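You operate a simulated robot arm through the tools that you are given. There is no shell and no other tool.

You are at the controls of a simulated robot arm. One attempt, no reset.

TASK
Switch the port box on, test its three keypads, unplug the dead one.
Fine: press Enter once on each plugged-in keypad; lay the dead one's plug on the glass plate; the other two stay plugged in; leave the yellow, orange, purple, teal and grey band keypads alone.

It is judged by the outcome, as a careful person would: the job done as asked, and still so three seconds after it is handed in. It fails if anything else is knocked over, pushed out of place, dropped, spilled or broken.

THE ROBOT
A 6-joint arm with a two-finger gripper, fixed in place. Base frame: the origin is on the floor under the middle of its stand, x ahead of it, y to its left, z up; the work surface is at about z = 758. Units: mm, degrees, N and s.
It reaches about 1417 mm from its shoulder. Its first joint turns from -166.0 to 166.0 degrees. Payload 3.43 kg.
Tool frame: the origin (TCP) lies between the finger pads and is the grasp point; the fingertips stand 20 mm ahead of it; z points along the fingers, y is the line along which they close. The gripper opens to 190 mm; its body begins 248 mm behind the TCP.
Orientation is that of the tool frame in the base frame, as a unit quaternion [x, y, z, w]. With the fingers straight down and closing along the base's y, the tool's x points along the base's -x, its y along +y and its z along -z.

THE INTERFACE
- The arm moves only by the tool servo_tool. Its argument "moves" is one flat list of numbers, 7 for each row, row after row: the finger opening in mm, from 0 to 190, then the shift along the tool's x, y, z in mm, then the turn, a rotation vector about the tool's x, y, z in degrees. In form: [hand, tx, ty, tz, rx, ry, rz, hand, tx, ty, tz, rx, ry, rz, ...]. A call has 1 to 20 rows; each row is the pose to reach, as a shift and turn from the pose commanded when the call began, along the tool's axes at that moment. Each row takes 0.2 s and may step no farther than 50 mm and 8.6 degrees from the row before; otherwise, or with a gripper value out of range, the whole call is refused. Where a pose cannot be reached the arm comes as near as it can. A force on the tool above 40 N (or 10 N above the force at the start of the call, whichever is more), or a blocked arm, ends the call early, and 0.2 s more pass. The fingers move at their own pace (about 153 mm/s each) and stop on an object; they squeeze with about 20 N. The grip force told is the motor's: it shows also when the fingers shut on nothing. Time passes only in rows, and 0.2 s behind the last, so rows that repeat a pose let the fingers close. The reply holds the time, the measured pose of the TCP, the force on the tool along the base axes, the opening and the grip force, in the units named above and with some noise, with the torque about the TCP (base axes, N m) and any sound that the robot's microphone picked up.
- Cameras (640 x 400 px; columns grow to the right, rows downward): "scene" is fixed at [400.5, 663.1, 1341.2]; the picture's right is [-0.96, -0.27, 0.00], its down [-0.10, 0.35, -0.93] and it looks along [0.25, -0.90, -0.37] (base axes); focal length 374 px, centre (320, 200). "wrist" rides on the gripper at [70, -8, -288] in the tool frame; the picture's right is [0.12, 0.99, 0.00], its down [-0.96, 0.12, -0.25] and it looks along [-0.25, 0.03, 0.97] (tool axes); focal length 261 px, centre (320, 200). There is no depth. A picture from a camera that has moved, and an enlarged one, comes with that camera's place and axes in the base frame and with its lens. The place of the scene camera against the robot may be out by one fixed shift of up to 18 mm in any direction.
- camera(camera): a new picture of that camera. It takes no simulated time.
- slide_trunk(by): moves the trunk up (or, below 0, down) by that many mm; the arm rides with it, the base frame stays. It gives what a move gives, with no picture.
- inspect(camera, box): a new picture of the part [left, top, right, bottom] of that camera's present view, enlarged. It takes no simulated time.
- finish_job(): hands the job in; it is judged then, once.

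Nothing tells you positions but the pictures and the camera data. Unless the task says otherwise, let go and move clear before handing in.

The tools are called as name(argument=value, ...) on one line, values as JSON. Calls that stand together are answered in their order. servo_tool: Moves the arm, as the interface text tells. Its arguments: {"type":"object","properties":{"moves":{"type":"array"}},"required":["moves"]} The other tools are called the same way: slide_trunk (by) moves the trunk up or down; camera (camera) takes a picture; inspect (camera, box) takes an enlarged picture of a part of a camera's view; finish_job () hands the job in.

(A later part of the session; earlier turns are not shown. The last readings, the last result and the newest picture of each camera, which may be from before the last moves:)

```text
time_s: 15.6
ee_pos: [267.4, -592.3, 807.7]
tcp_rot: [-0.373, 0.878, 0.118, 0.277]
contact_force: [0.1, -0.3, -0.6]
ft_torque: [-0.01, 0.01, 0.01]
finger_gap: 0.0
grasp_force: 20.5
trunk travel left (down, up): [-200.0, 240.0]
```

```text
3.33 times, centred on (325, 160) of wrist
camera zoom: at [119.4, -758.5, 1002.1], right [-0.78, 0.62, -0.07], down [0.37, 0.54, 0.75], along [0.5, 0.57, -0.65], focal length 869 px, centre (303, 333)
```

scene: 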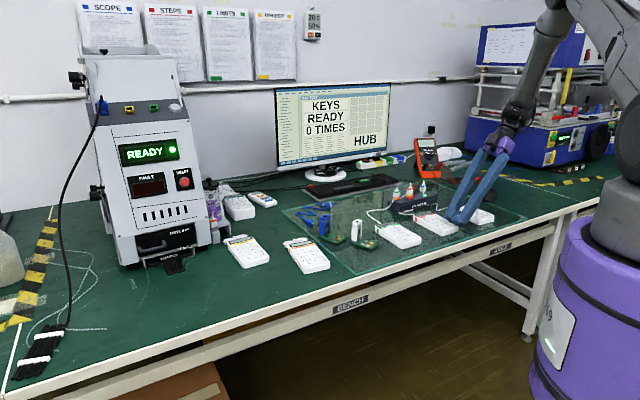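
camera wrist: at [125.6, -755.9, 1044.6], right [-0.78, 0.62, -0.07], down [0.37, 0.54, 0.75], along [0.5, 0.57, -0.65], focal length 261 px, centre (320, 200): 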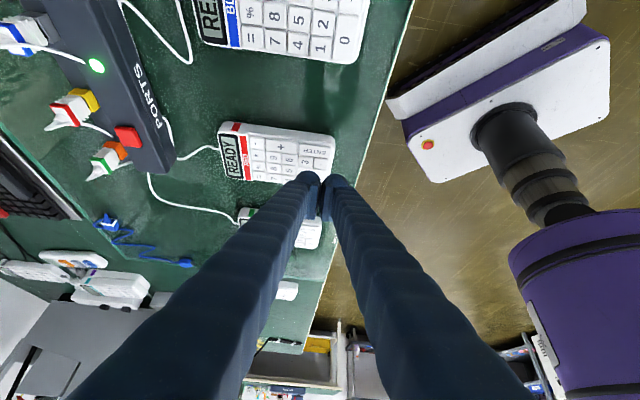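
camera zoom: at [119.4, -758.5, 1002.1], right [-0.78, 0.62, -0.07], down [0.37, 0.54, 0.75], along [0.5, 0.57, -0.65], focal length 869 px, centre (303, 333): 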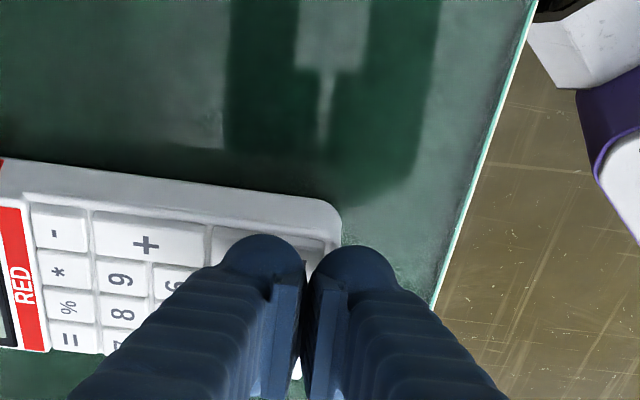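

servo_tool(moves=[0, 0.86, 0, 1.23, 0, 0, 0, 0, 1.72, 0, 2.46, 0, 0, 0, 0, 1.72, 0, 2.46, 0, 0, 0])

inspect(camera="scene", box=[270, 80, 510, 260])

inspect(camera="scene", box=[420, 200, 480, 240])

```text
time_s: 16.4
ee_pos: [268.0, -591.9, 805.3]
tcp_rot: [-0.372, 0.878, 0.117, 0.277]
contact_force: [0.1, -1.1, 1.2]
ft_torque: [0.02, -0.01, 0.0]
finger_gap: 0.0
grasp_force: 19.7
trunk travel left (down, up): [-200.0, 240.0]
heard: click
```

```text
2.22 times, centred on (390, 170) of scene
camera zoom: at [400.5, 663.1, 1341.2], right [-0.96, -0.27, 0.0], down [-0.1, 0.35, -0.93], along [0.25, -0.9, -0.37], focal length 831 px, centre (164, 267)
```

zoom: 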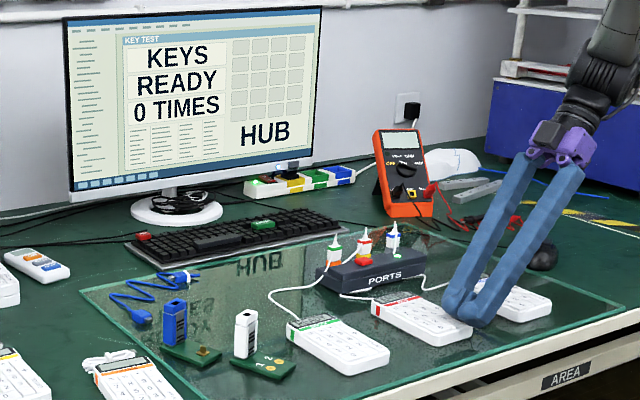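

```text
10.00 times, centred on (450, 220) of scene
camera zoom: at [400.5, 663.1, 1341.2], right [-0.96, -0.27, 0.0], down [-0.1, 0.35, -0.93], along [0.25, -0.9, -0.37], focal length 3738 px, centre (-980, 0)
```

zoom: 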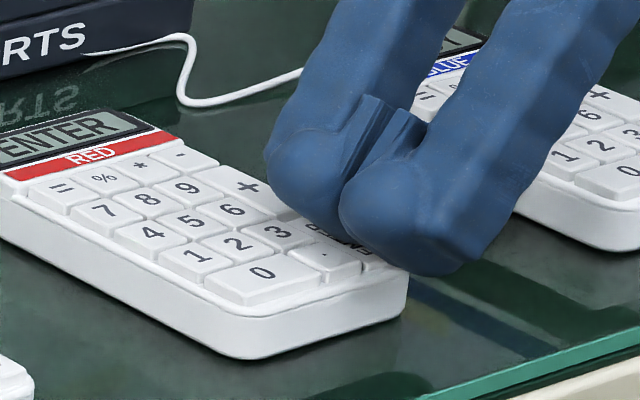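

A click, and the red keypad's own display reads ENTER, but the monitor still shows "0 TIMES". I'll lift straight off and check the monitor again.

servo_tool(moves=[0, -5.7, 0, -8.2, 0, 0, 0, 0, -23, 0, -33, 0, 0, 0, 0, -40, 0, -57, 0, 0, 0, 0, -40, 0, -57, 0, 0, 0])

inspect(camera="scene", box=[270, 80, 400, 180])

inspect(camera="scene", box=[370, 170, 510, 260])

camera(camera="wrist")

```text
time_s: 17.4
ee_pos: [267.4, -591.5, 873.6]
tcp_rot: [-0.372, 0.878, 0.117, 0.277]
contact_force: [0.2, 0.4, 0.5]
ft_torque: [-0.08, 0.03, -0.02]
finger_gap: 0.1
grasp_force: 19.8
trunk travel left (down, up): [-200.0, 240.0]
```

```text
4.00 times, centred on (335, 130) of scene
camera zoom: at [400.5, 663.1, 1341.2], right [-0.96, -0.27, 0.0], down [-0.1, 0.35, -0.93], along [0.25, -0.9, -0.37], focal length 1495 px, centre (260, 480)
```

zoom: 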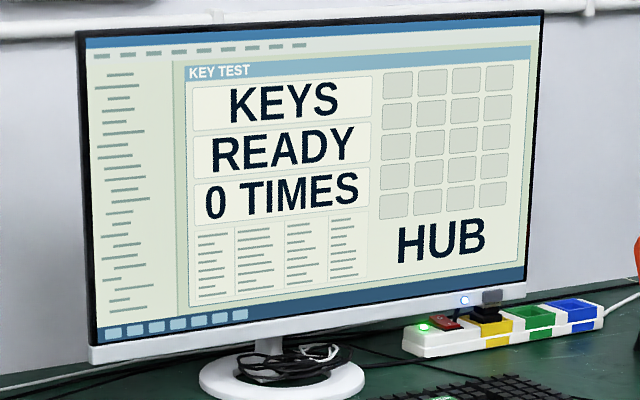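

```text
4.44 times, centred on (440, 215) of scene
camera zoom: at [400.5, 663.1, 1341.2], right [-0.96, -0.27, 0.0], down [-0.1, 0.35, -0.93], along [0.25, -0.9, -0.37], focal length 1661 px, centre (-213, 133)
```

zoom: 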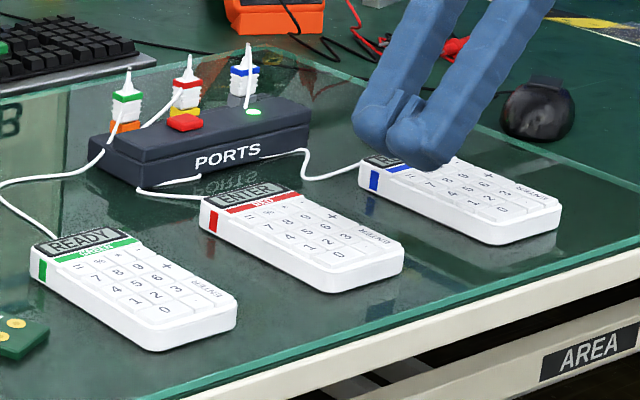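

```text
taken
camera wrist: at [119.4, -757.9, 1069.8], right [-0.78, 0.62, -0.07], down [0.37, 0.55, 0.75], along [0.5, 0.57, -0.65], focal length 261 px, centre (320, 200)
```

wrist: 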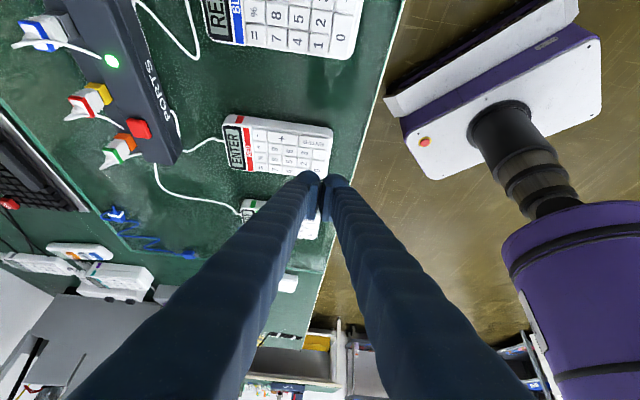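

The red keypad now shows ENTER while the monitor is unchanged at 0. Next is the green keypad, same approach relative to its ENTER key.

servo_tool(moves=[0, -36, -0.2, 25.2, 0, 0, 0, 0, -72, -0.4, 50.5, 0, 0, 0, 0, -108, -0.6, 75.7, 0, 0, 0, 0, -144.1, -0.8, 101, 0, 0, 0, 0, -136.3, -0.8, 112.1, 0, 0, 0, 0, -136.3, -0.8, 112.1, 0, 0, 0])

inspect(camera="wrist", box=[250, 100, 400, 220])

inspect(camera="scene", box=[270, 80, 400, 180])

inspect(camera="scene", box=[370, 170, 510, 260])

```text
time_s: 18.8
ee_pos: [391.0, -467.1, 860.1]
tcp_rot: [-0.372, 0.878, 0.117, 0.277]
contact_force: [-0.4, -0.5, -0.9]
ft_torque: [0.07, -0.07, 0.04]
finger_gap: 0.1
grasp_force: 19.8
trunk travel left (down, up): [-200.0, 240.0]
```

```text
3.33 times, centred on (325, 160) of wrist
camera zoom: at [242.8, -632.3, 1055.1], right [-0.78, 0.62, -0.07], down [0.37, 0.54, 0.75], along [0.5, 0.57, -0.65], focal length 869 px, centre (303, 333)
```

zoom: 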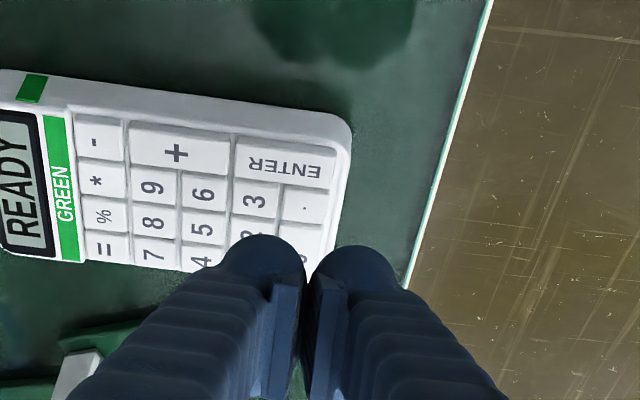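

```text
4.00 times, centred on (335, 130) of scene
camera zoom: at [400.5, 663.1, 1341.2], right [-0.96, -0.27, 0.0], down [-0.1, 0.35, -0.93], along [0.25, -0.9, -0.37], focal length 1495 px, centre (260, 480)
```

zoom: 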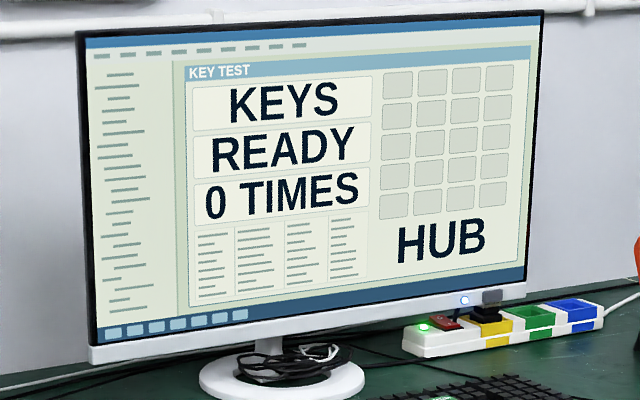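

```text
4.44 times, centred on (440, 215) of scene
camera zoom: at [400.5, 663.1, 1341.2], right [-0.96, -0.27, 0.0], down [-0.1, 0.35, -0.93], along [0.25, -0.9, -0.37], focal length 1661 px, centre (-213, 133)
```

zoom: 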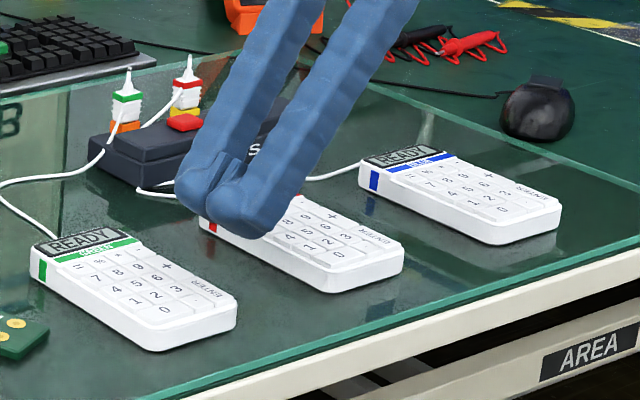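

Well aligned over the green ENTER. Lowering to just above it, then pressing in small steps.

servo_tool(moves=[0, 9.8, 2.3, 17.6, 0, 0, 0, 0, 21.3, 2.3, 33.9, 0, 0, 0, 0, 27.1, 2.3, 42.1, 0, 0, 0, 0, 27.1, 2.3, 42.1, 0, 0, 0])

inspect(camera="wrist", box=[250, 100, 400, 220])

inspect(camera="scene", box=[370, 200, 440, 250])

```text
time_s: 19.8
ee_pos: [391.0, -462.8, 809.8]
tcp_rot: [-0.373, 0.878, 0.118, 0.276]
contact_force: [0.9, -0.1, -0.3]
ft_torque: [0.01, 0.03, 0.01]
finger_gap: 0.1
grasp_force: 19.8
trunk travel left (down, up): [-200.0, 240.0]
```

```text
3.33 times, centred on (325, 160) of wrist
camera zoom: at [242.7, -628.8, 1005.6], right [-0.78, 0.62, -0.07], down [0.37, 0.54, 0.75], along [0.5, 0.57, -0.65], focal length 869 px, centre (303, 333)
```

zoom: 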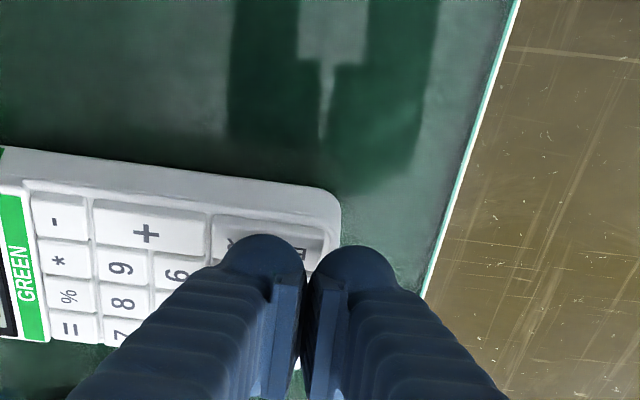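

```text
8.00 times, centred on (405, 225) of scene
camera zoom: at [400.5, 663.1, 1341.2], right [-0.96, -0.27, 0.0], down [-0.1, 0.35, -0.93], along [0.25, -0.9, -0.37], focal length 2990 px, centre (-360, 0)
```

zoom: 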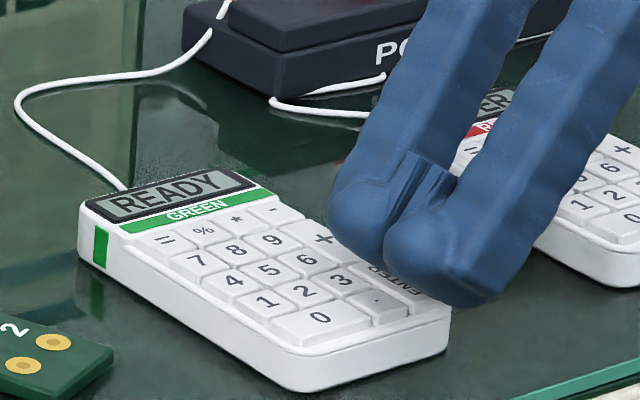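

servo_tool(moves=[0, 0.86, 0, 1.23, 0, 0, 0, 0, 1.72, 0, 2.46, 0, 0, 0, 0, 2.58, 0, 3.7, 0, 0, 0, 0, 2.58, 0, 3.7, 0, 0, 0])

inspect(camera="scene", box=[270, 80, 510, 260])

```text
time_s: 20.8
ee_pos: [391.6, -463.5, 805.3]
tcp_rot: [-0.373, 0.878, 0.118, 0.277]
contact_force: [0.7, -0.4, 0.4]
ft_torque: [0.0, 0.01, 0.01]
finger_gap: 0.1
grasp_force: 20.2
trunk travel left (down, up): [-200.0, 240.0]
```

```text
2.22 times, centred on (390, 170) of scene
camera zoom: at [400.5, 663.1, 1341.2], right [-0.96, -0.27, 0.0], down [-0.1, 0.35, -0.93], along [0.25, -0.9, -0.37], focal length 831 px, centre (164, 267)
```

zoom: 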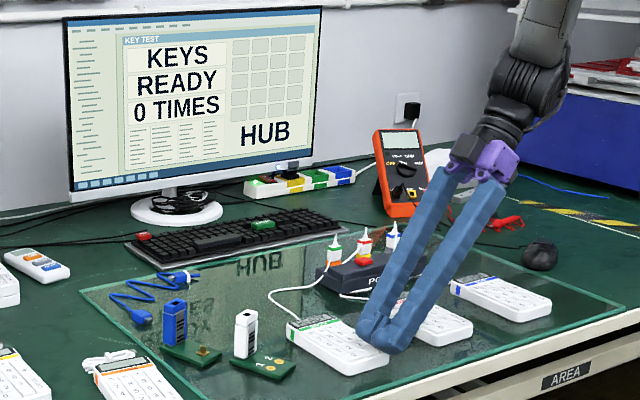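

servo_tool(moves=[0, 0.6, 0, 0.82, 0, 0, 0, 0, 1.15, 0, 1.64, 0, 0, 0, 0, 1.15, 0, 1.64, 0, 0, 0])

inspect(camera="scene", box=[370, 200, 440, 250])

inspect(camera="wrist", box=[250, 100, 400, 220])

```text
time_s: 21.6
ee_pos: [390.4, -464.7, 803.8]
tcp_rot: [-0.373, 0.878, 0.117, 0.277]
contact_force: [0.3, -0.1, 1.0]
ft_torque: [0.0, 0.06, -0.02]
finger_gap: 0.0
grasp_force: 20.6
trunk travel left (down, up): [-200.0, 240.0]
heard: click
```

```text
8.00 times, centred on (405, 225) of scene
camera zoom: at [400.5, 663.1, 1341.2], right [-0.96, -0.27, 0.0], down [-0.1, 0.35, -0.93], along [0.25, -0.9, -0.37], focal length 2990 px, centre (-360, 0)
```

zoom: 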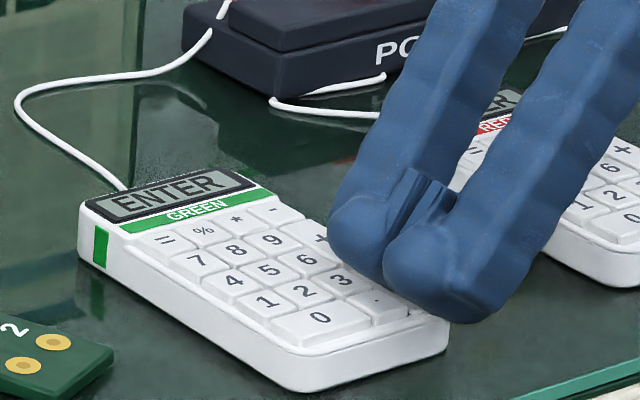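

```text
3.33 times, centred on (325, 160) of wrist
camera zoom: at [242.1, -629.2, 998.6], right [-0.78, 0.62, -0.07], down [0.37, 0.54, 0.75], along [0.5, 0.56, -0.65], focal length 869 px, centre (303, 333)
```

zoom: 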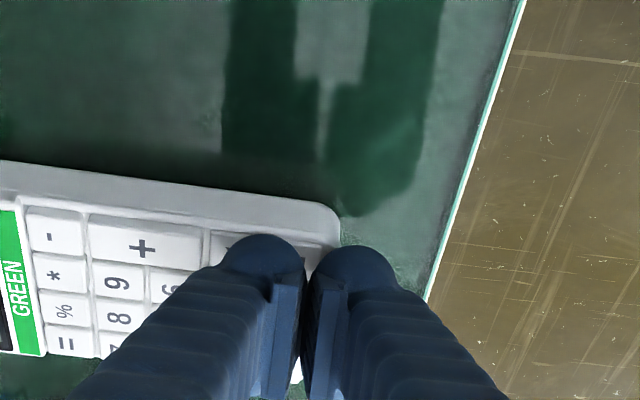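

Click; green also shows ENTER. Lifting off and checking the monitor.

servo_tool(moves=[0, -5.7, 0, -8.2, 0, 0, 0, 0, -23, 0, -33, 0, 0, 0, 0, -40, 0, -57, 0, 0, 0, 0, -40, 0, -57, 0, 0, 0])

inspect(camera="scene", box=[270, 80, 510, 260])

inspect(camera="scene", box=[370, 170, 510, 260])

```text
time_s: 22.6
ee_pos: [391.0, -463.1, 873.5]
tcp_rot: [-0.372, 0.878, 0.117, 0.277]
contact_force: [0.6, 0.2, 0.6]
ft_torque: [-0.04, -0.01, -0.02]
finger_gap: 0.3
grasp_force: 20.0
trunk travel left (down, up): [-200.0, 240.0]
```

```text
2.22 times, centred on (390, 170) of scene
camera zoom: at [400.5, 663.1, 1341.2], right [-0.96, -0.27, 0.0], down [-0.1, 0.35, -0.93], along [0.25, -0.9, -0.37], focal length 831 px, centre (164, 267)
```

zoom: 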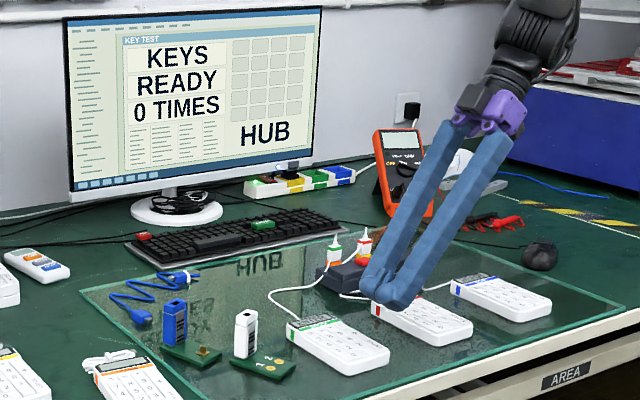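

```text
4.44 times, centred on (440, 215) of scene
camera zoom: at [400.5, 663.1, 1341.2], right [-0.96, -0.27, 0.0], down [-0.1, 0.35, -0.93], along [0.25, -0.9, -0.37], focal length 1661 px, centre (-213, 133)
```

zoom: 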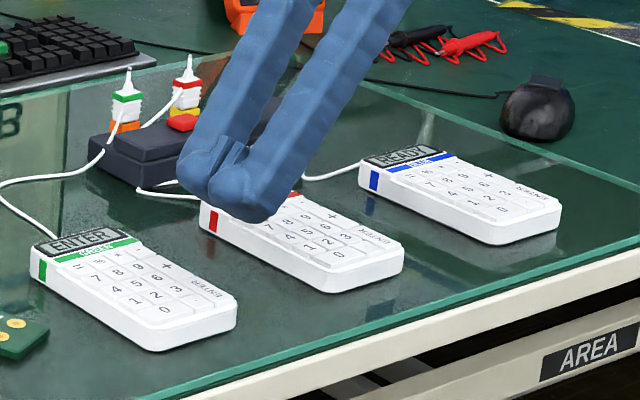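

Green and red both respond with ENTER on their displays; the monitor belongs to the keyboard. Now the blue keypad.

servo_tool(moves=[0, 36.6, 1, -25.7, 0, 0, 0, 0, 73.2, 2, -51.3, 0, 0, 0, 0, 109.9, 3, -77, 0, 0, 0, 0, 146.5, 4, -102.7, 0, 0, 0, 0, 183.1, 5, -128.4, 0, 0, 0, 0, 219.8, 6, -154, 0, 0, 0, 0, 256.4, 7, -179.7, 0, 0, 0, 0, 293, 7.5, -205.4, 0, 0, 0, 0, 300.5, 7.5, -194.8, 0, 0, 0, 0, 300.5, 7.5, -194.8, 0, 0, 0])

inspect(camera="wrist", box=[250, 100, 400, 220])

camera(camera="scene")

```text
time_s: 24.8
ee_pos: [137.4, -717.0, 860.0]
tcp_rot: [-0.373, 0.878, 0.117, 0.277]
contact_force: [0.6, 0.4, 0.6]
ft_torque: [0.0, 0.02, 0.01]
finger_gap: 0.0
grasp_force: 20.1
trunk travel left (down, up): [-200.0, 240.0]
```

```text
3.33 times, centred on (325, 160) of wrist
camera zoom: at [-11.6, -881.8, 1056.3], right [-0.78, 0.62, -0.07], down [0.37, 0.54, 0.75], along [0.5, 0.57, -0.65], focal length 869 px, centre (303, 333)
```

zoom: 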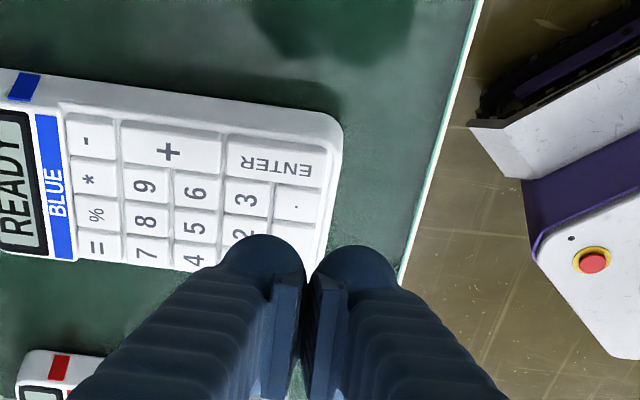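

```text
taken
```

scene: 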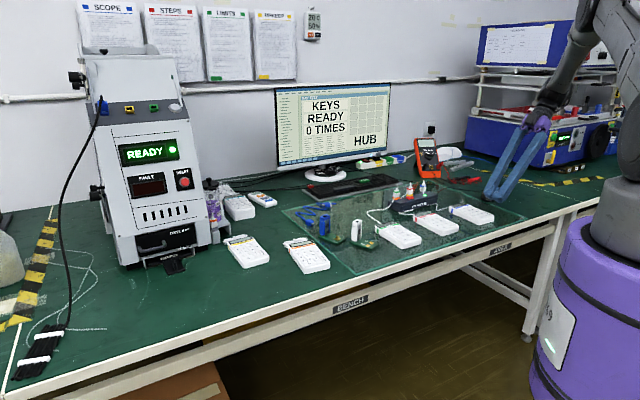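

Aim compares well with the previous presses (about 4 mm sideways correction). Lowering to just above blue ENTER.

servo_tool(moves=[0, 9.8, -2, 17.6, 0, 0, 0, 0, 21.3, -2, 33.9, 0, 0, 0, 0, 27.1, -2, 42.1, 0, 0, 0, 0, 27.1, -2, 42.1, 0, 0, 0])

inspect(camera="wrist", box=[250, 100, 400, 220])

inspect(camera="scene", box=[440, 190, 510, 240])

```text
time_s: 25.8
ee_pos: [138.7, -716.2, 809.8]
tcp_rot: [-0.372, 0.878, 0.118, 0.278]
contact_force: [-0.5, 0.7, 0.4]
ft_torque: [-0.02, 0.01, 0.0]
finger_gap: 0.0
grasp_force: 19.6
trunk travel left (down, up): [-200.0, 240.0]
```

```text
3.33 times, centred on (325, 160) of wrist
camera zoom: at [-9.2, -881.3, 1005.7], right [-0.78, 0.62, -0.07], down [0.37, 0.54, 0.75], along [0.5, 0.56, -0.65], focal length 869 px, centre (303, 333)
```

zoom: 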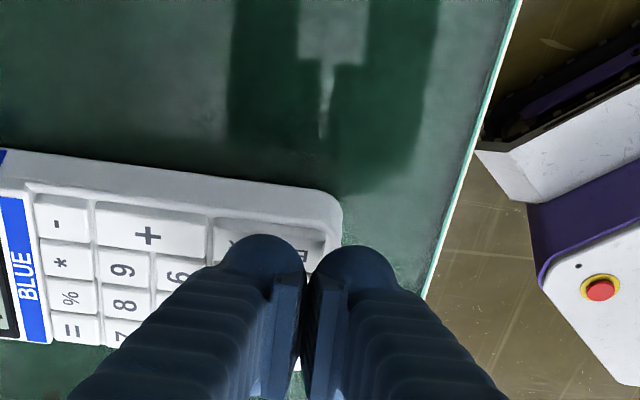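

```text
8.00 times, centred on (475, 215) of scene
camera zoom: at [400.5, 663.1, 1341.2], right [-0.96, -0.27, 0.0], down [-0.1, 0.35, -0.93], along [0.25, -0.9, -0.37], focal length 2990 px, centre (-920, 80)
```

zoom: 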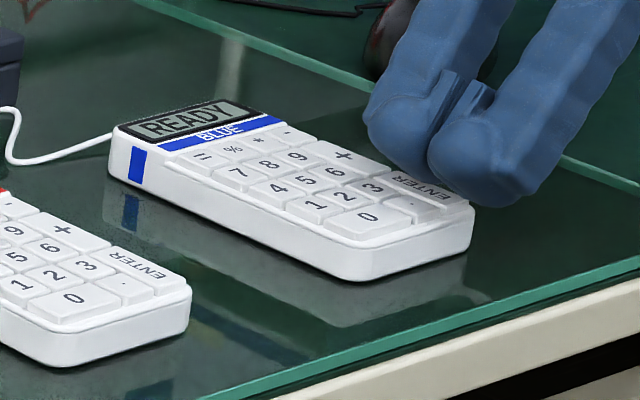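

servo_tool(moves=[0, 0.86, 0, 1.23, 0, 0, 0, 0, 1.72, 0, 2.46, 0, 0, 0, 0, 2.58, 0, 3.7, 0, 0, 0, 0, 2.58, 0, 3.7, 0, 0, 0])

inspect(camera="scene", box=[440, 190, 510, 240])

```text
time_s: 26.8
ee_pos: [139.0, -715.6, 806.2]
tcp_rot: [-0.373, 0.878, 0.117, 0.276]
contact_force: [-0.7, 0.3, -0.2]
ft_torque: [-0.02, -0.01, -0.03]
finger_gap: 0.2
grasp_force: 20.1
trunk travel left (down, up): [-200.0, 240.0]
```

```text
8.00 times, centred on (475, 215) of scene
camera zoom: at [400.5, 663.1, 1341.2], right [-0.96, -0.27, 0.0], down [-0.1, 0.35, -0.93], along [0.25, -0.9, -0.37], focal length 2990 px, centre (-920, 80)
```

zoom: 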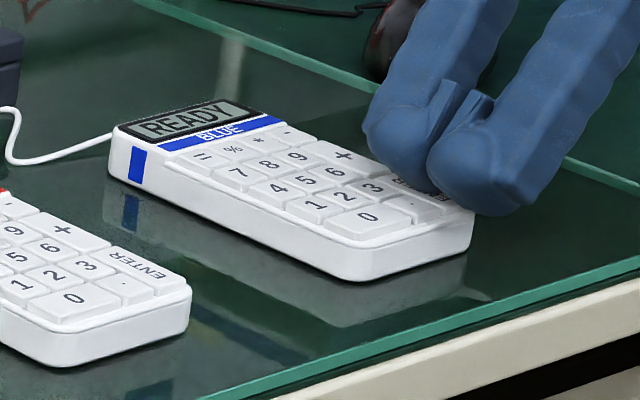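

servo_tool(moves=[0, 0.6, 0, 0.82, 0, 0, 0, 0, 1.15, 0, 1.64, 0, 0, 0, 0, 1.15, 0, 1.64, 0, 0, 0])

inspect(camera="scene", box=[440, 190, 510, 240])

inspect(camera="wrist", box=[250, 100, 400, 220])

```text
time_s: 27.6
ee_pos: [137.8, -715.8, 803.7]
tcp_rot: [-0.372, 0.878, 0.118, 0.277]
contact_force: [1.0, 0.4, -0.3]
ft_torque: [-0.03, -0.02, -0.03]
finger_gap: 0.2
grasp_force: 20.0
trunk travel left (down, up): [-200.0, 240.0]
heard: click
```

```text
8.00 times, centred on (475, 215) of scene
camera zoom: at [400.5, 663.1, 1341.2], right [-0.96, -0.27, 0.0], down [-0.1, 0.35, -0.93], along [0.25, -0.9, -0.37], focal length 2990 px, centre (-920, 80)
```

zoom: 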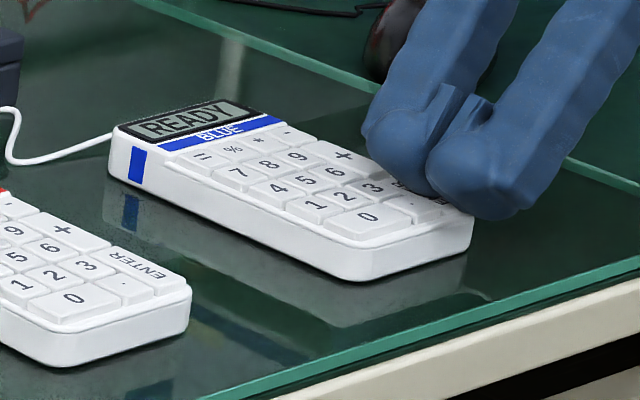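

```text
3.33 times, centred on (325, 160) of wrist
camera zoom: at [-9.5, -881.5, 999.2], right [-0.78, 0.62, -0.07], down [0.37, 0.54, 0.75], along [0.5, 0.56, -0.65], focal length 869 px, centre (303, 333)
```

zoom: 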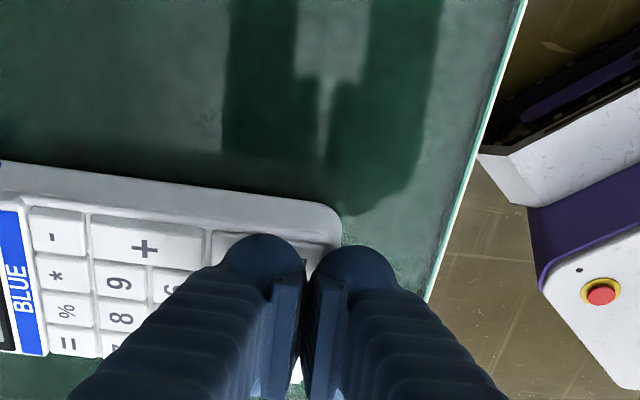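

The key clicked but blue's display stays READY, so blue looks dead. I'll lift off and confirm.

servo_tool(moves=[0, -5.7, 0, -8.2, 0, 0, 0, 0, -23, 0, -33, 0, 0, 0, 0, -46, 0, -66, 0, 0, 0, 0, -74, 0, -106, 0, 0, 0, 0, -74, 0, -106, 0, 0, 0])

inspect(camera="scene", box=[370, 170, 510, 260])

inspect(camera="scene", box=[270, 80, 510, 260])

inspect(camera="scene", box=[385, 170, 455, 220])

```text
time_s: 28.8
ee_pos: [139.8, -716.9, 934.4]
tcp_rot: [-0.373, 0.878, 0.118, 0.277]
contact_force: [-0.9, 0.3, 0.8]
ft_torque: [-0.11, 0.05, -0.02]
finger_gap: 0.0
grasp_force: 20.5
trunk travel left (down, up): [-200.0, 240.0]
```

```text
4.44 times, centred on (440, 215) of scene
camera zoom: at [400.5, 663.1, 1341.2], right [-0.96, -0.27, 0.0], down [-0.1, 0.35, -0.93], along [0.25, -0.9, -0.37], focal length 1661 px, centre (-213, 133)
```

zoom: 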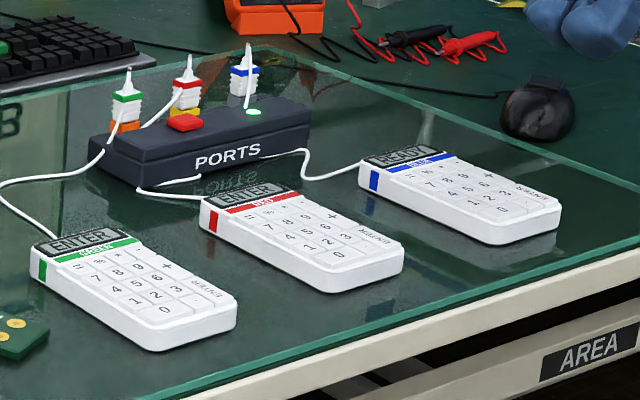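

```text
2.22 times, centred on (390, 170) of scene
camera zoom: at [400.5, 663.1, 1341.2], right [-0.96, -0.27, 0.0], down [-0.1, 0.35, -0.93], along [0.25, -0.9, -0.37], focal length 831 px, centre (164, 267)
```

zoom: 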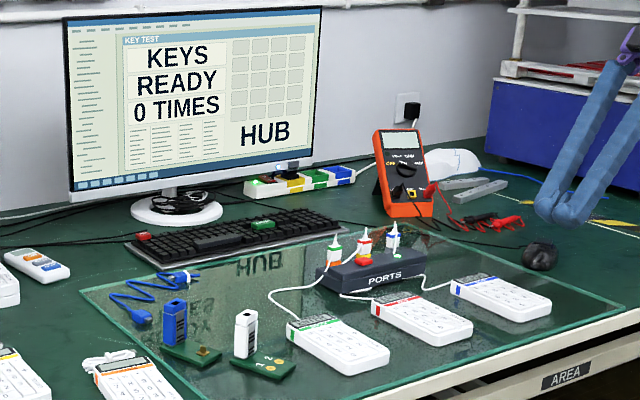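

```text
8.00 times, centred on (420, 195) of scene
camera zoom: at [400.5, 663.1, 1341.2], right [-0.96, -0.27, 0.0], down [-0.1, 0.35, -0.93], along [0.25, -0.9, -0.37], focal length 2990 px, centre (-480, 240)
```

zoom: 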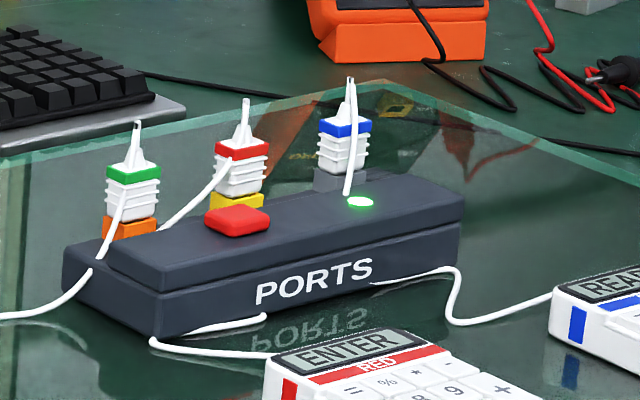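

Blue is the dead one: red and green show ENTER, blue still READY after its click. Next I'll bring the hand upright over the blue plug on the port box, turn it in line with the box and look closely.

servo_tool(moves=[0, -11.9, -40.6, 1.2, 0, 5.8, 0, 0, -23.8, -81.3, 2.5, 0, 11.7, 0, 0, -35.7, -121.9, 3.7, 0, 17.5, 0, 0, -47.7, -162.6, 4.9, 0, 23.3, 0, 0, -59.6, -203.2, 6.2, 0, 29.2, 0, 0, -71.5, -243.9, 7.4, 0, 35, 0, 0, -71.5, -243.9, 7.4, 0, 35, 0])

servo_tool(moves=[100, 0, 0, 0, 0, 0, 8.2, 100, 0, 0, 0, 0, 0, 16.4, 100, 0, 0, 0, 0, 0, 24.6, 100, 0, 0, 0, 0, 0, 32.8, 100, 0, 0, 0, 0, 0, 41, 100, 0, 0, 0, 0, 0, 49.2, 100, 0, 0, 0, 0, 0, 57.4, 100, 0, 0, 0, 0, 0, 65.6, 100, 0, 0, 0, 0, 0, 73.8, 100, 0, 0, 0, 0, 0, 82, 100, 0, 0, 0, 0, 0, 90.5, 100, 0, 0, 0, 0, 0, 90.5])

camera(camera="wrist")

camera(camera="scene")

```text
time_s: 30.4
ee_pos: [358.2, -843.1, 967.1]
tcp_rot: [-0.39, 0.921, 0.0, -0.001]
contact_force: [0.3, 0.1, 0.9]
ft_torque: [-0.02, 0.05, 0.04]
finger_gap: 0.1
grasp_force: 20.2
trunk travel left (down, up): [-200.0, 240.0]
```

```text
time_s: 33.0
ee_pos: [358.6, -840.1, 968.5]
tcp_rot: [0.379, 0.925, 0.0, 0.0]
contact_force: [0.7, -0.5, 0.5]
ft_torque: [-0.04, -0.01, -0.01]
finger_gap: 99.9
grasp_force: 0.0
trunk travel left (down, up): [-200.0, 240.0]
```

```text
taken
camera wrist: at [302.5, -796.5, 1255.5], right [0.61, 0.79, 0.0], down [0.77, -0.59, 0.25], along [0.2, -0.15, -0.97], focal length 261 px, centre (320, 200)
```

wrist: 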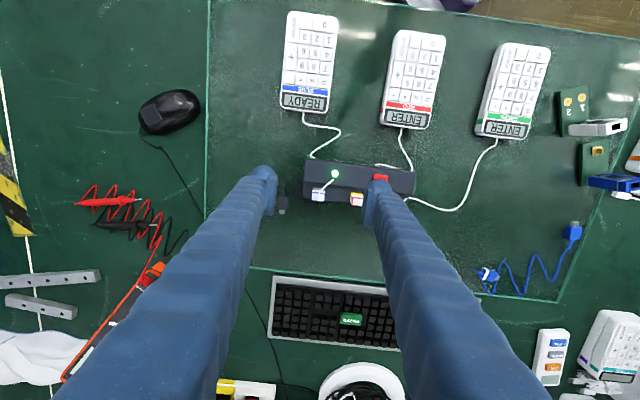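

```text
taken
```

scene: 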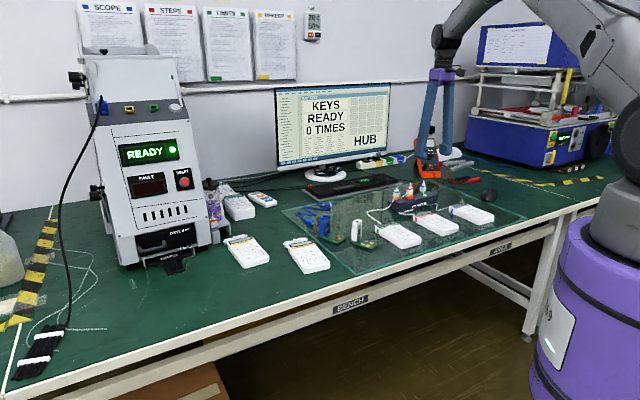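

inspect(camera="wrist", box=[260, 150, 380, 225])

inspect(camera="wrist", box=[295, 160, 375, 210])

inspect(camera="scene", box=[410, 175, 440, 200])

```text
5.33 times, centred on (320, 188) of wrist
camera zoom: at [302.5, -796.5, 1255.5], right [0.61, 0.79, 0.0], down [0.77, -0.59, 0.25], along [0.2, -0.15, -0.97], focal length 1390 px, centre (320, 267)
```

zoom: 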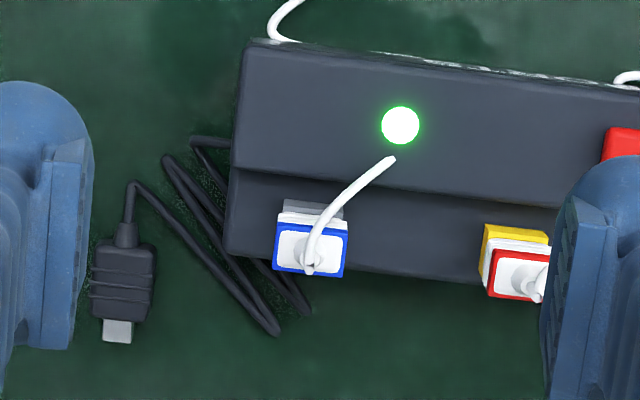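

```text
8.00 times, centred on (335, 185) of wrist
camera zoom: at [302.5, -796.5, 1255.5], right [0.61, 0.79, 0.0], down [0.77, -0.59, 0.25], along [0.2, -0.15, -0.97], focal length 2085 px, centre (200, 320)
```

zoom: 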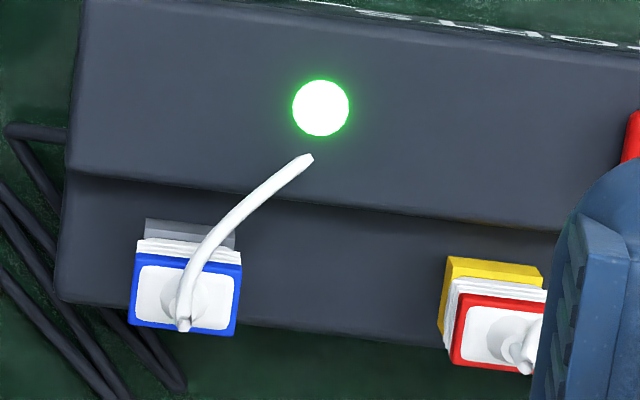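

```text
16.00 times, centred on (425, 188) of scene
camera zoom: at [400.5, 663.1, 1341.2], right [-0.96, -0.27, 0.0], down [-0.1, 0.35, -0.93], along [0.25, -0.9, -0.37], focal length 5981 px, centre (-1360, 400)
```

zoom: 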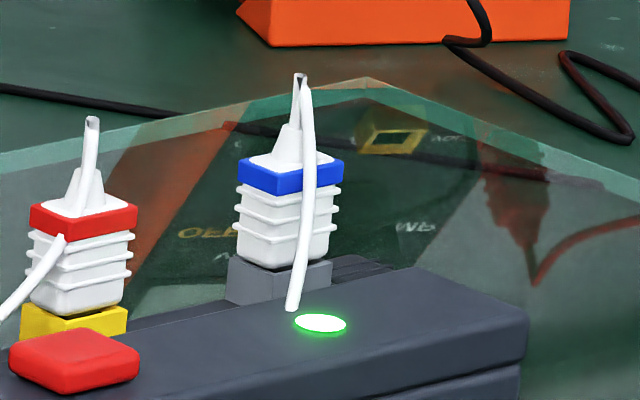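

The blue plug stands at about (384,-863), its band top near z 824 and box top near 800. I'll tilt the hand slightly so the fingers can get low behind the raised step, set the opening to 44 mm, and come above the plug for a check.

servo_tool(moves=[44, -12.3, 0.4, 8, 0, 3.75, 0, 44, -24.6, 0.8, 25, 0, 7.5, 0, 44, -36.9, 1.2, 45, 0, 11.25, 0, 44, -49.2, 1.6, 63, 0, 15, 0, 44, -49.2, 1.6, 63, 0, 15, 0])

camera(camera="wrist")

inspect(camera="wrist", box=[260, 140, 380, 220])

inspect(camera="scene", box=[390, 150, 460, 210])

```text
time_s: 34.2
ee_pos: [380.8, -846.1, 913.4]
tcp_rot: [0.376, 0.92, 0.042, -0.102]
contact_force: [-0.6, -0.5, -0.1]
ft_torque: [0.06, 0.05, -0.02]
finger_gap: 44.1
grasp_force: 0.0
out of reach, approached as far as the arm can: row 3, 4, 5
trunk travel left (down, up): [-200.0, 240.0]
```

```text
taken
camera wrist: at [370.1, -848.2, 1209.7], right [0.61, 0.79, 0.03], down [0.79, -0.61, 0.03], along [0.04, 0.0, -1.0], focal length 261 px, centre (320, 200)
```

wrist: 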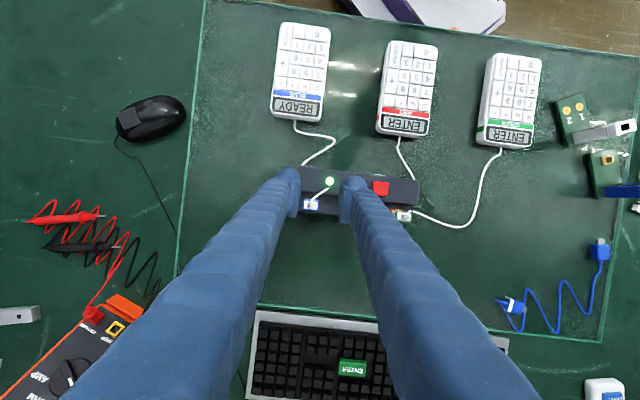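

```text
5.00 times, centred on (320, 180) of wrist
camera zoom: at [370.1, -848.2, 1209.7], right [0.61, 0.79, 0.03], down [0.79, -0.61, 0.03], along [0.04, 0.0, -1.0], focal length 1303 px, centre (320, 300)
```

zoom: 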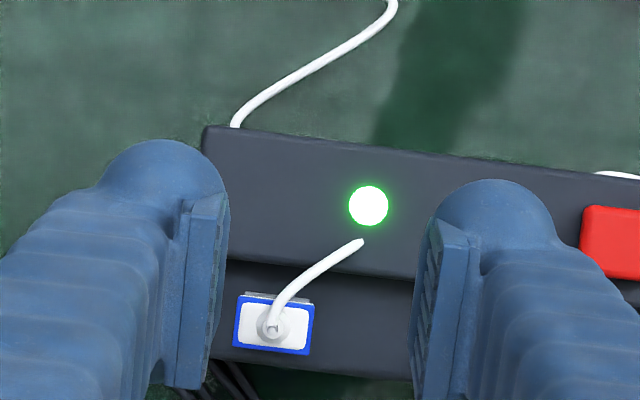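

```text
6.67 times, centred on (425, 180) of scene
camera zoom: at [400.5, 663.1, 1341.2], right [-0.96, -0.27, 0.0], down [-0.1, 0.35, -0.93], along [0.25, -0.9, -0.37], focal length 2492 px, centre (-380, 333)
```

zoom: 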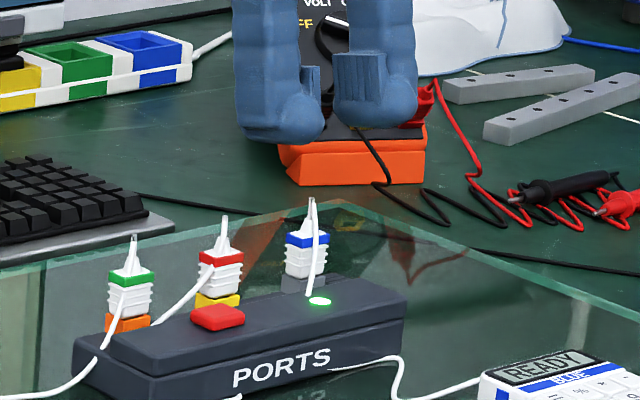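

That tilt is beyond the arm's reach out there, so I'll use an upright hand instead. First a close look at the finger pads to know how deep they reach.

inspect(camera="scene", box=[421, 150, 457, 174])

servo_tool(moves=[44, 5, 0, -10, 0, -6, 0, 44, 5, 0, -10, 0, -12.7, 0, 44, 5, 0, -10, 0, -12.7, 0])

inspect(camera="scene", box=[415, 145, 457, 173])

inspect(camera="wrist", box=[260, 140, 380, 220])

```text
16.00 times, centred on (439, 162) of scene
camera zoom: at [400.5, 663.1, 1341.2], right [-0.96, -0.27, 0.0], down [-0.1, 0.35, -0.93], along [0.25, -0.9, -0.37], focal length 5981 px, centre (-1584, 808)
```

zoom: 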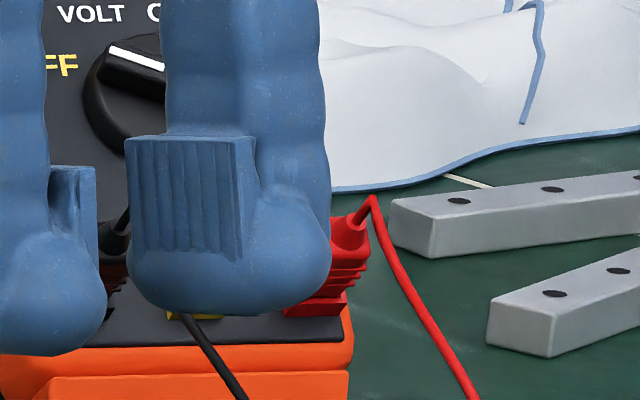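

```text
time_s: 35.0
ee_pos: [378.8, -847.1, 920.5]
tcp_rot: [0.376, 0.921, 0.041, -0.098]
contact_force: [-0.9, 1.0, 0.1]
ft_torque: [0.04, -0.03, -0.04]
finger_gap: 44.0
grasp_force: 0.1
out of reach, approached as far as the arm can: row 1, 2, 3
trunk travel left (down, up): [-200.0, 240.0]
```

```text
14.29 times, centred on (436, 159) of scene
camera zoom: at [400.5, 663.1, 1341.2], right [-0.96, -0.27, 0.0], down [-0.1, 0.35, -0.93], along [0.25, -0.9, -0.37], focal length 5340 px, centre (-1337, 786)
```

zoom: 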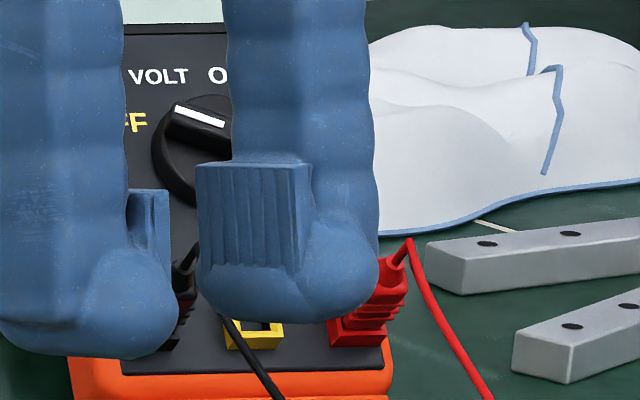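

```text
5.00 times, centred on (320, 180) of wrist
camera zoom: at [367.2, -846.3, 1216.4], right [0.61, 0.79, 0.03], down [0.79, -0.61, 0.04], along [0.05, -0.01, -1.0], focal length 1303 px, centre (320, 300)
```

zoom: 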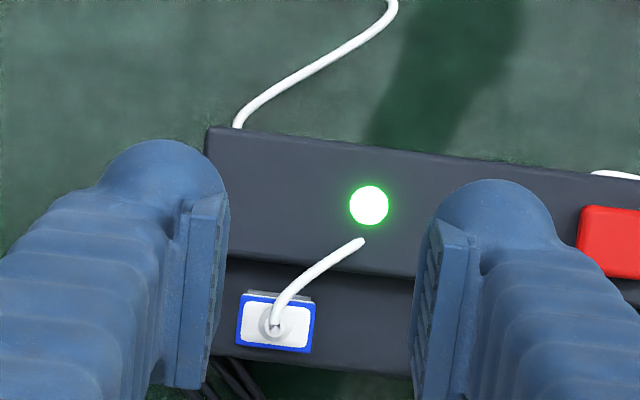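

The pads are about 40 mm wide and end roughly 15 mm above the fingertips' bottom. The arm is at its limit there; I'll bring it back upright a little nearer and probe what is reachable.

servo_tool(moves=[44, 18, 1.5, -6, 0, -1.2, 0, 44, 35.9, 2.9, -12.1, 0, -2.3, 0, 44, 35.9, 2.9, -12.1, 0, -2.3, 0])

camera(camera="scene")

```text
time_s: 35.8
ee_pos: [377.5, -848.8, 929.7]
tcp_rot: [0.377, 0.92, 0.04, -0.096]
contact_force: [-0.8, 0.7, 0.0]
ft_torque: [-0.04, -0.01, 0.02]
finger_gap: 43.9
grasp_force: 0.0
out of reach, approached as far as the arm can: row 1, 2, 3
trunk travel left (down, up): [-200.0, 240.0]
```

```text
taken
```

scene: 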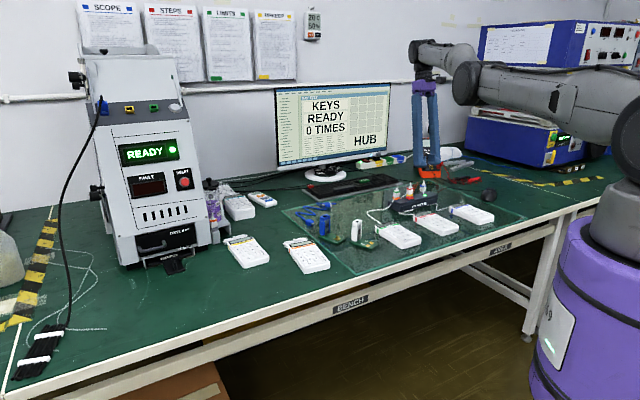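

inspect(camera="scene", box=[390, 20, 640, 220])

camera(camera="wrist")

```text
2.00 times, centred on (515, 120) of scene
camera zoom: at [400.5, 663.1, 1341.2], right [-0.96, -0.27, 0.0], down [-0.1, 0.35, -0.93], along [0.25, -0.9, -0.37], focal length 748 px, centre (-70, 360)
```

zoom: 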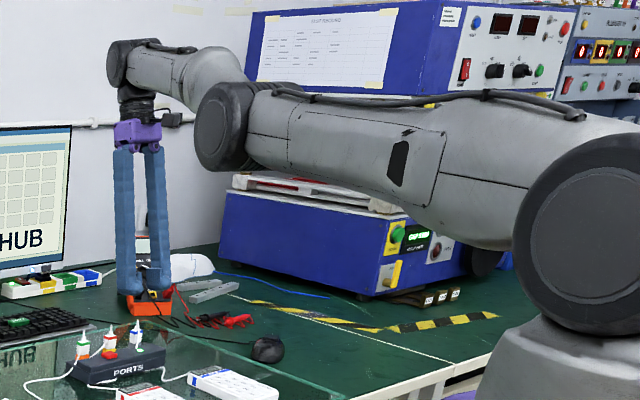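

```text
taken
camera wrist: at [364.4, -846.7, 1225.5], right [0.61, 0.79, 0.03], down [0.79, -0.61, 0.05], along [0.05, -0.01, -1.0], focal length 261 px, centre (320, 200)
```

wrist: 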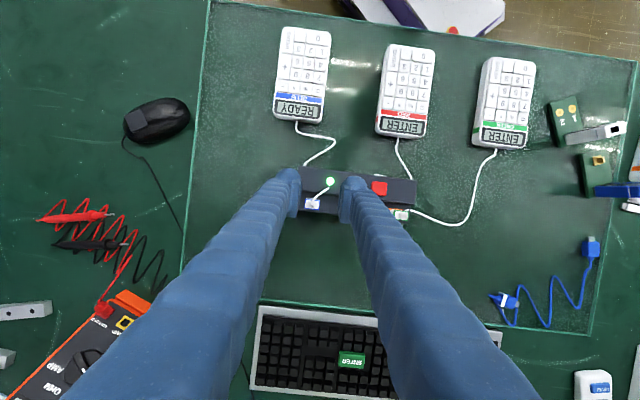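

The arm is stretched nearly straight, so the solver got stuck. I'll pull the hand back toward the robot and up a bit to recover an upright pose.

servo_tool(moves=[44, 15, 0, -12, 0, 0, 0, 44, 30, 0, -24, 0, 0, 0, 44, 45, 0, -36, 0, 0, 0, 44, 60, 0, -48, 0, 0, 0, 44, 60, 0, -48, 0, 0, 0])

```text
time_s: 37.0
ee_pos: [341.5, -814.2, 1052.1]
tcp_rot: [0.378, 0.918, 0.058, -0.103]
contact_force: [-3.2, 5.4, 4.8]
ft_torque: [-1.34, -0.86, 0.06]
finger_gap: 44.3
grasp_force: 0.1
out of reach, approached as far as the arm can: row 1, 2, 3, 4, 5
trunk travel left (down, up): [-200.0, 240.0]
```

camera(camera="scene")

camera(camera="wrist")

inspect(camera="scene", box=[390, 0, 640, 200])

```text
taken
```

scene: 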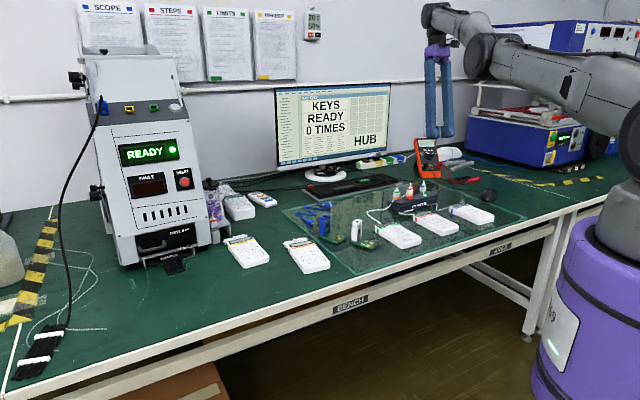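

```text
taken
camera wrist: at [328.9, -825.0, 1346.7], right [0.62, 0.78, 0.06], down [0.78, -0.62, 0.02], along [0.05, 0.03, -1.0], focal length 261 px, centre (320, 200)
```

wrist: 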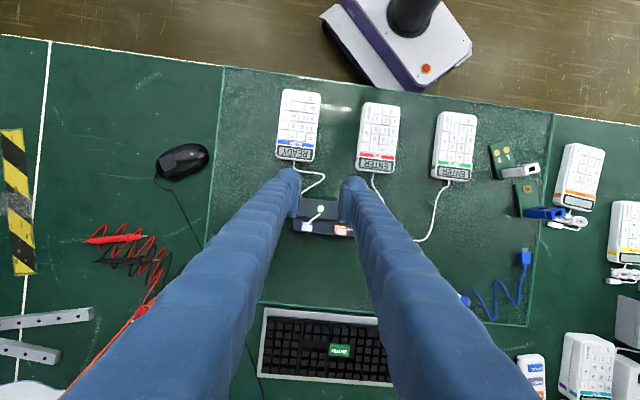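

```text
2.00 times, centred on (515, 100) of scene
camera zoom: at [400.5, 663.1, 1341.2], right [-0.96, -0.27, 0.0], down [-0.1, 0.35, -0.93], along [0.25, -0.9, -0.37], focal length 748 px, centre (-70, 400)
```

zoom: 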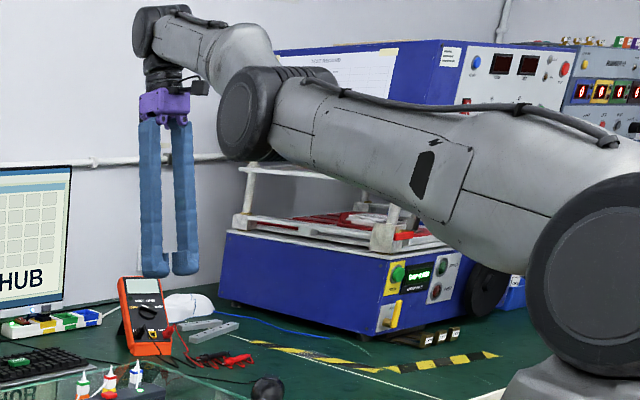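

The elbow seems to have slipped through straight, which blocks inward moves. I'll ask for a lower pose (no inward pull), so that the elbow bends back the normal way; the hand is well above everything.

servo_tool(moves=[44, -8, 1, 15, 0, 0, 0, 44, -16, 2, 30, 0, 0, 0, 44, -25, 3, 45, 0, 0, 0, 44, -25, 3, 60, 0, 0, 0, 44, -25, 3, 60, 0, 0, 0])

inspect(camera="scene", box=[390, 0, 640, 200])

```text
time_s: 38.2
ee_pos: [359.6, -824.2, 981.5]
tcp_rot: [0.376, 0.918, 0.063, -0.109]
contact_force: [-0.2, -0.9, 0.1]
ft_torque: [0.0, 0.01, 0.01]
finger_gap: 43.9
grasp_force: 0.1
out of reach, approached as far as the arm can: row 4, 5
trunk travel left (down, up): [-200.0, 240.0]
```

```text
2.00 times, centred on (515, 100) of scene
camera zoom: at [400.5, 663.1, 1341.2], right [-0.96, -0.27, 0.0], down [-0.1, 0.35, -0.93], along [0.25, -0.9, -0.37], focal length 748 px, centre (-70, 400)
```

zoom: 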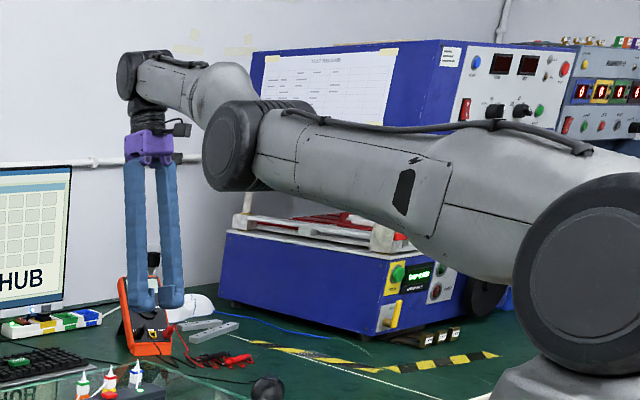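

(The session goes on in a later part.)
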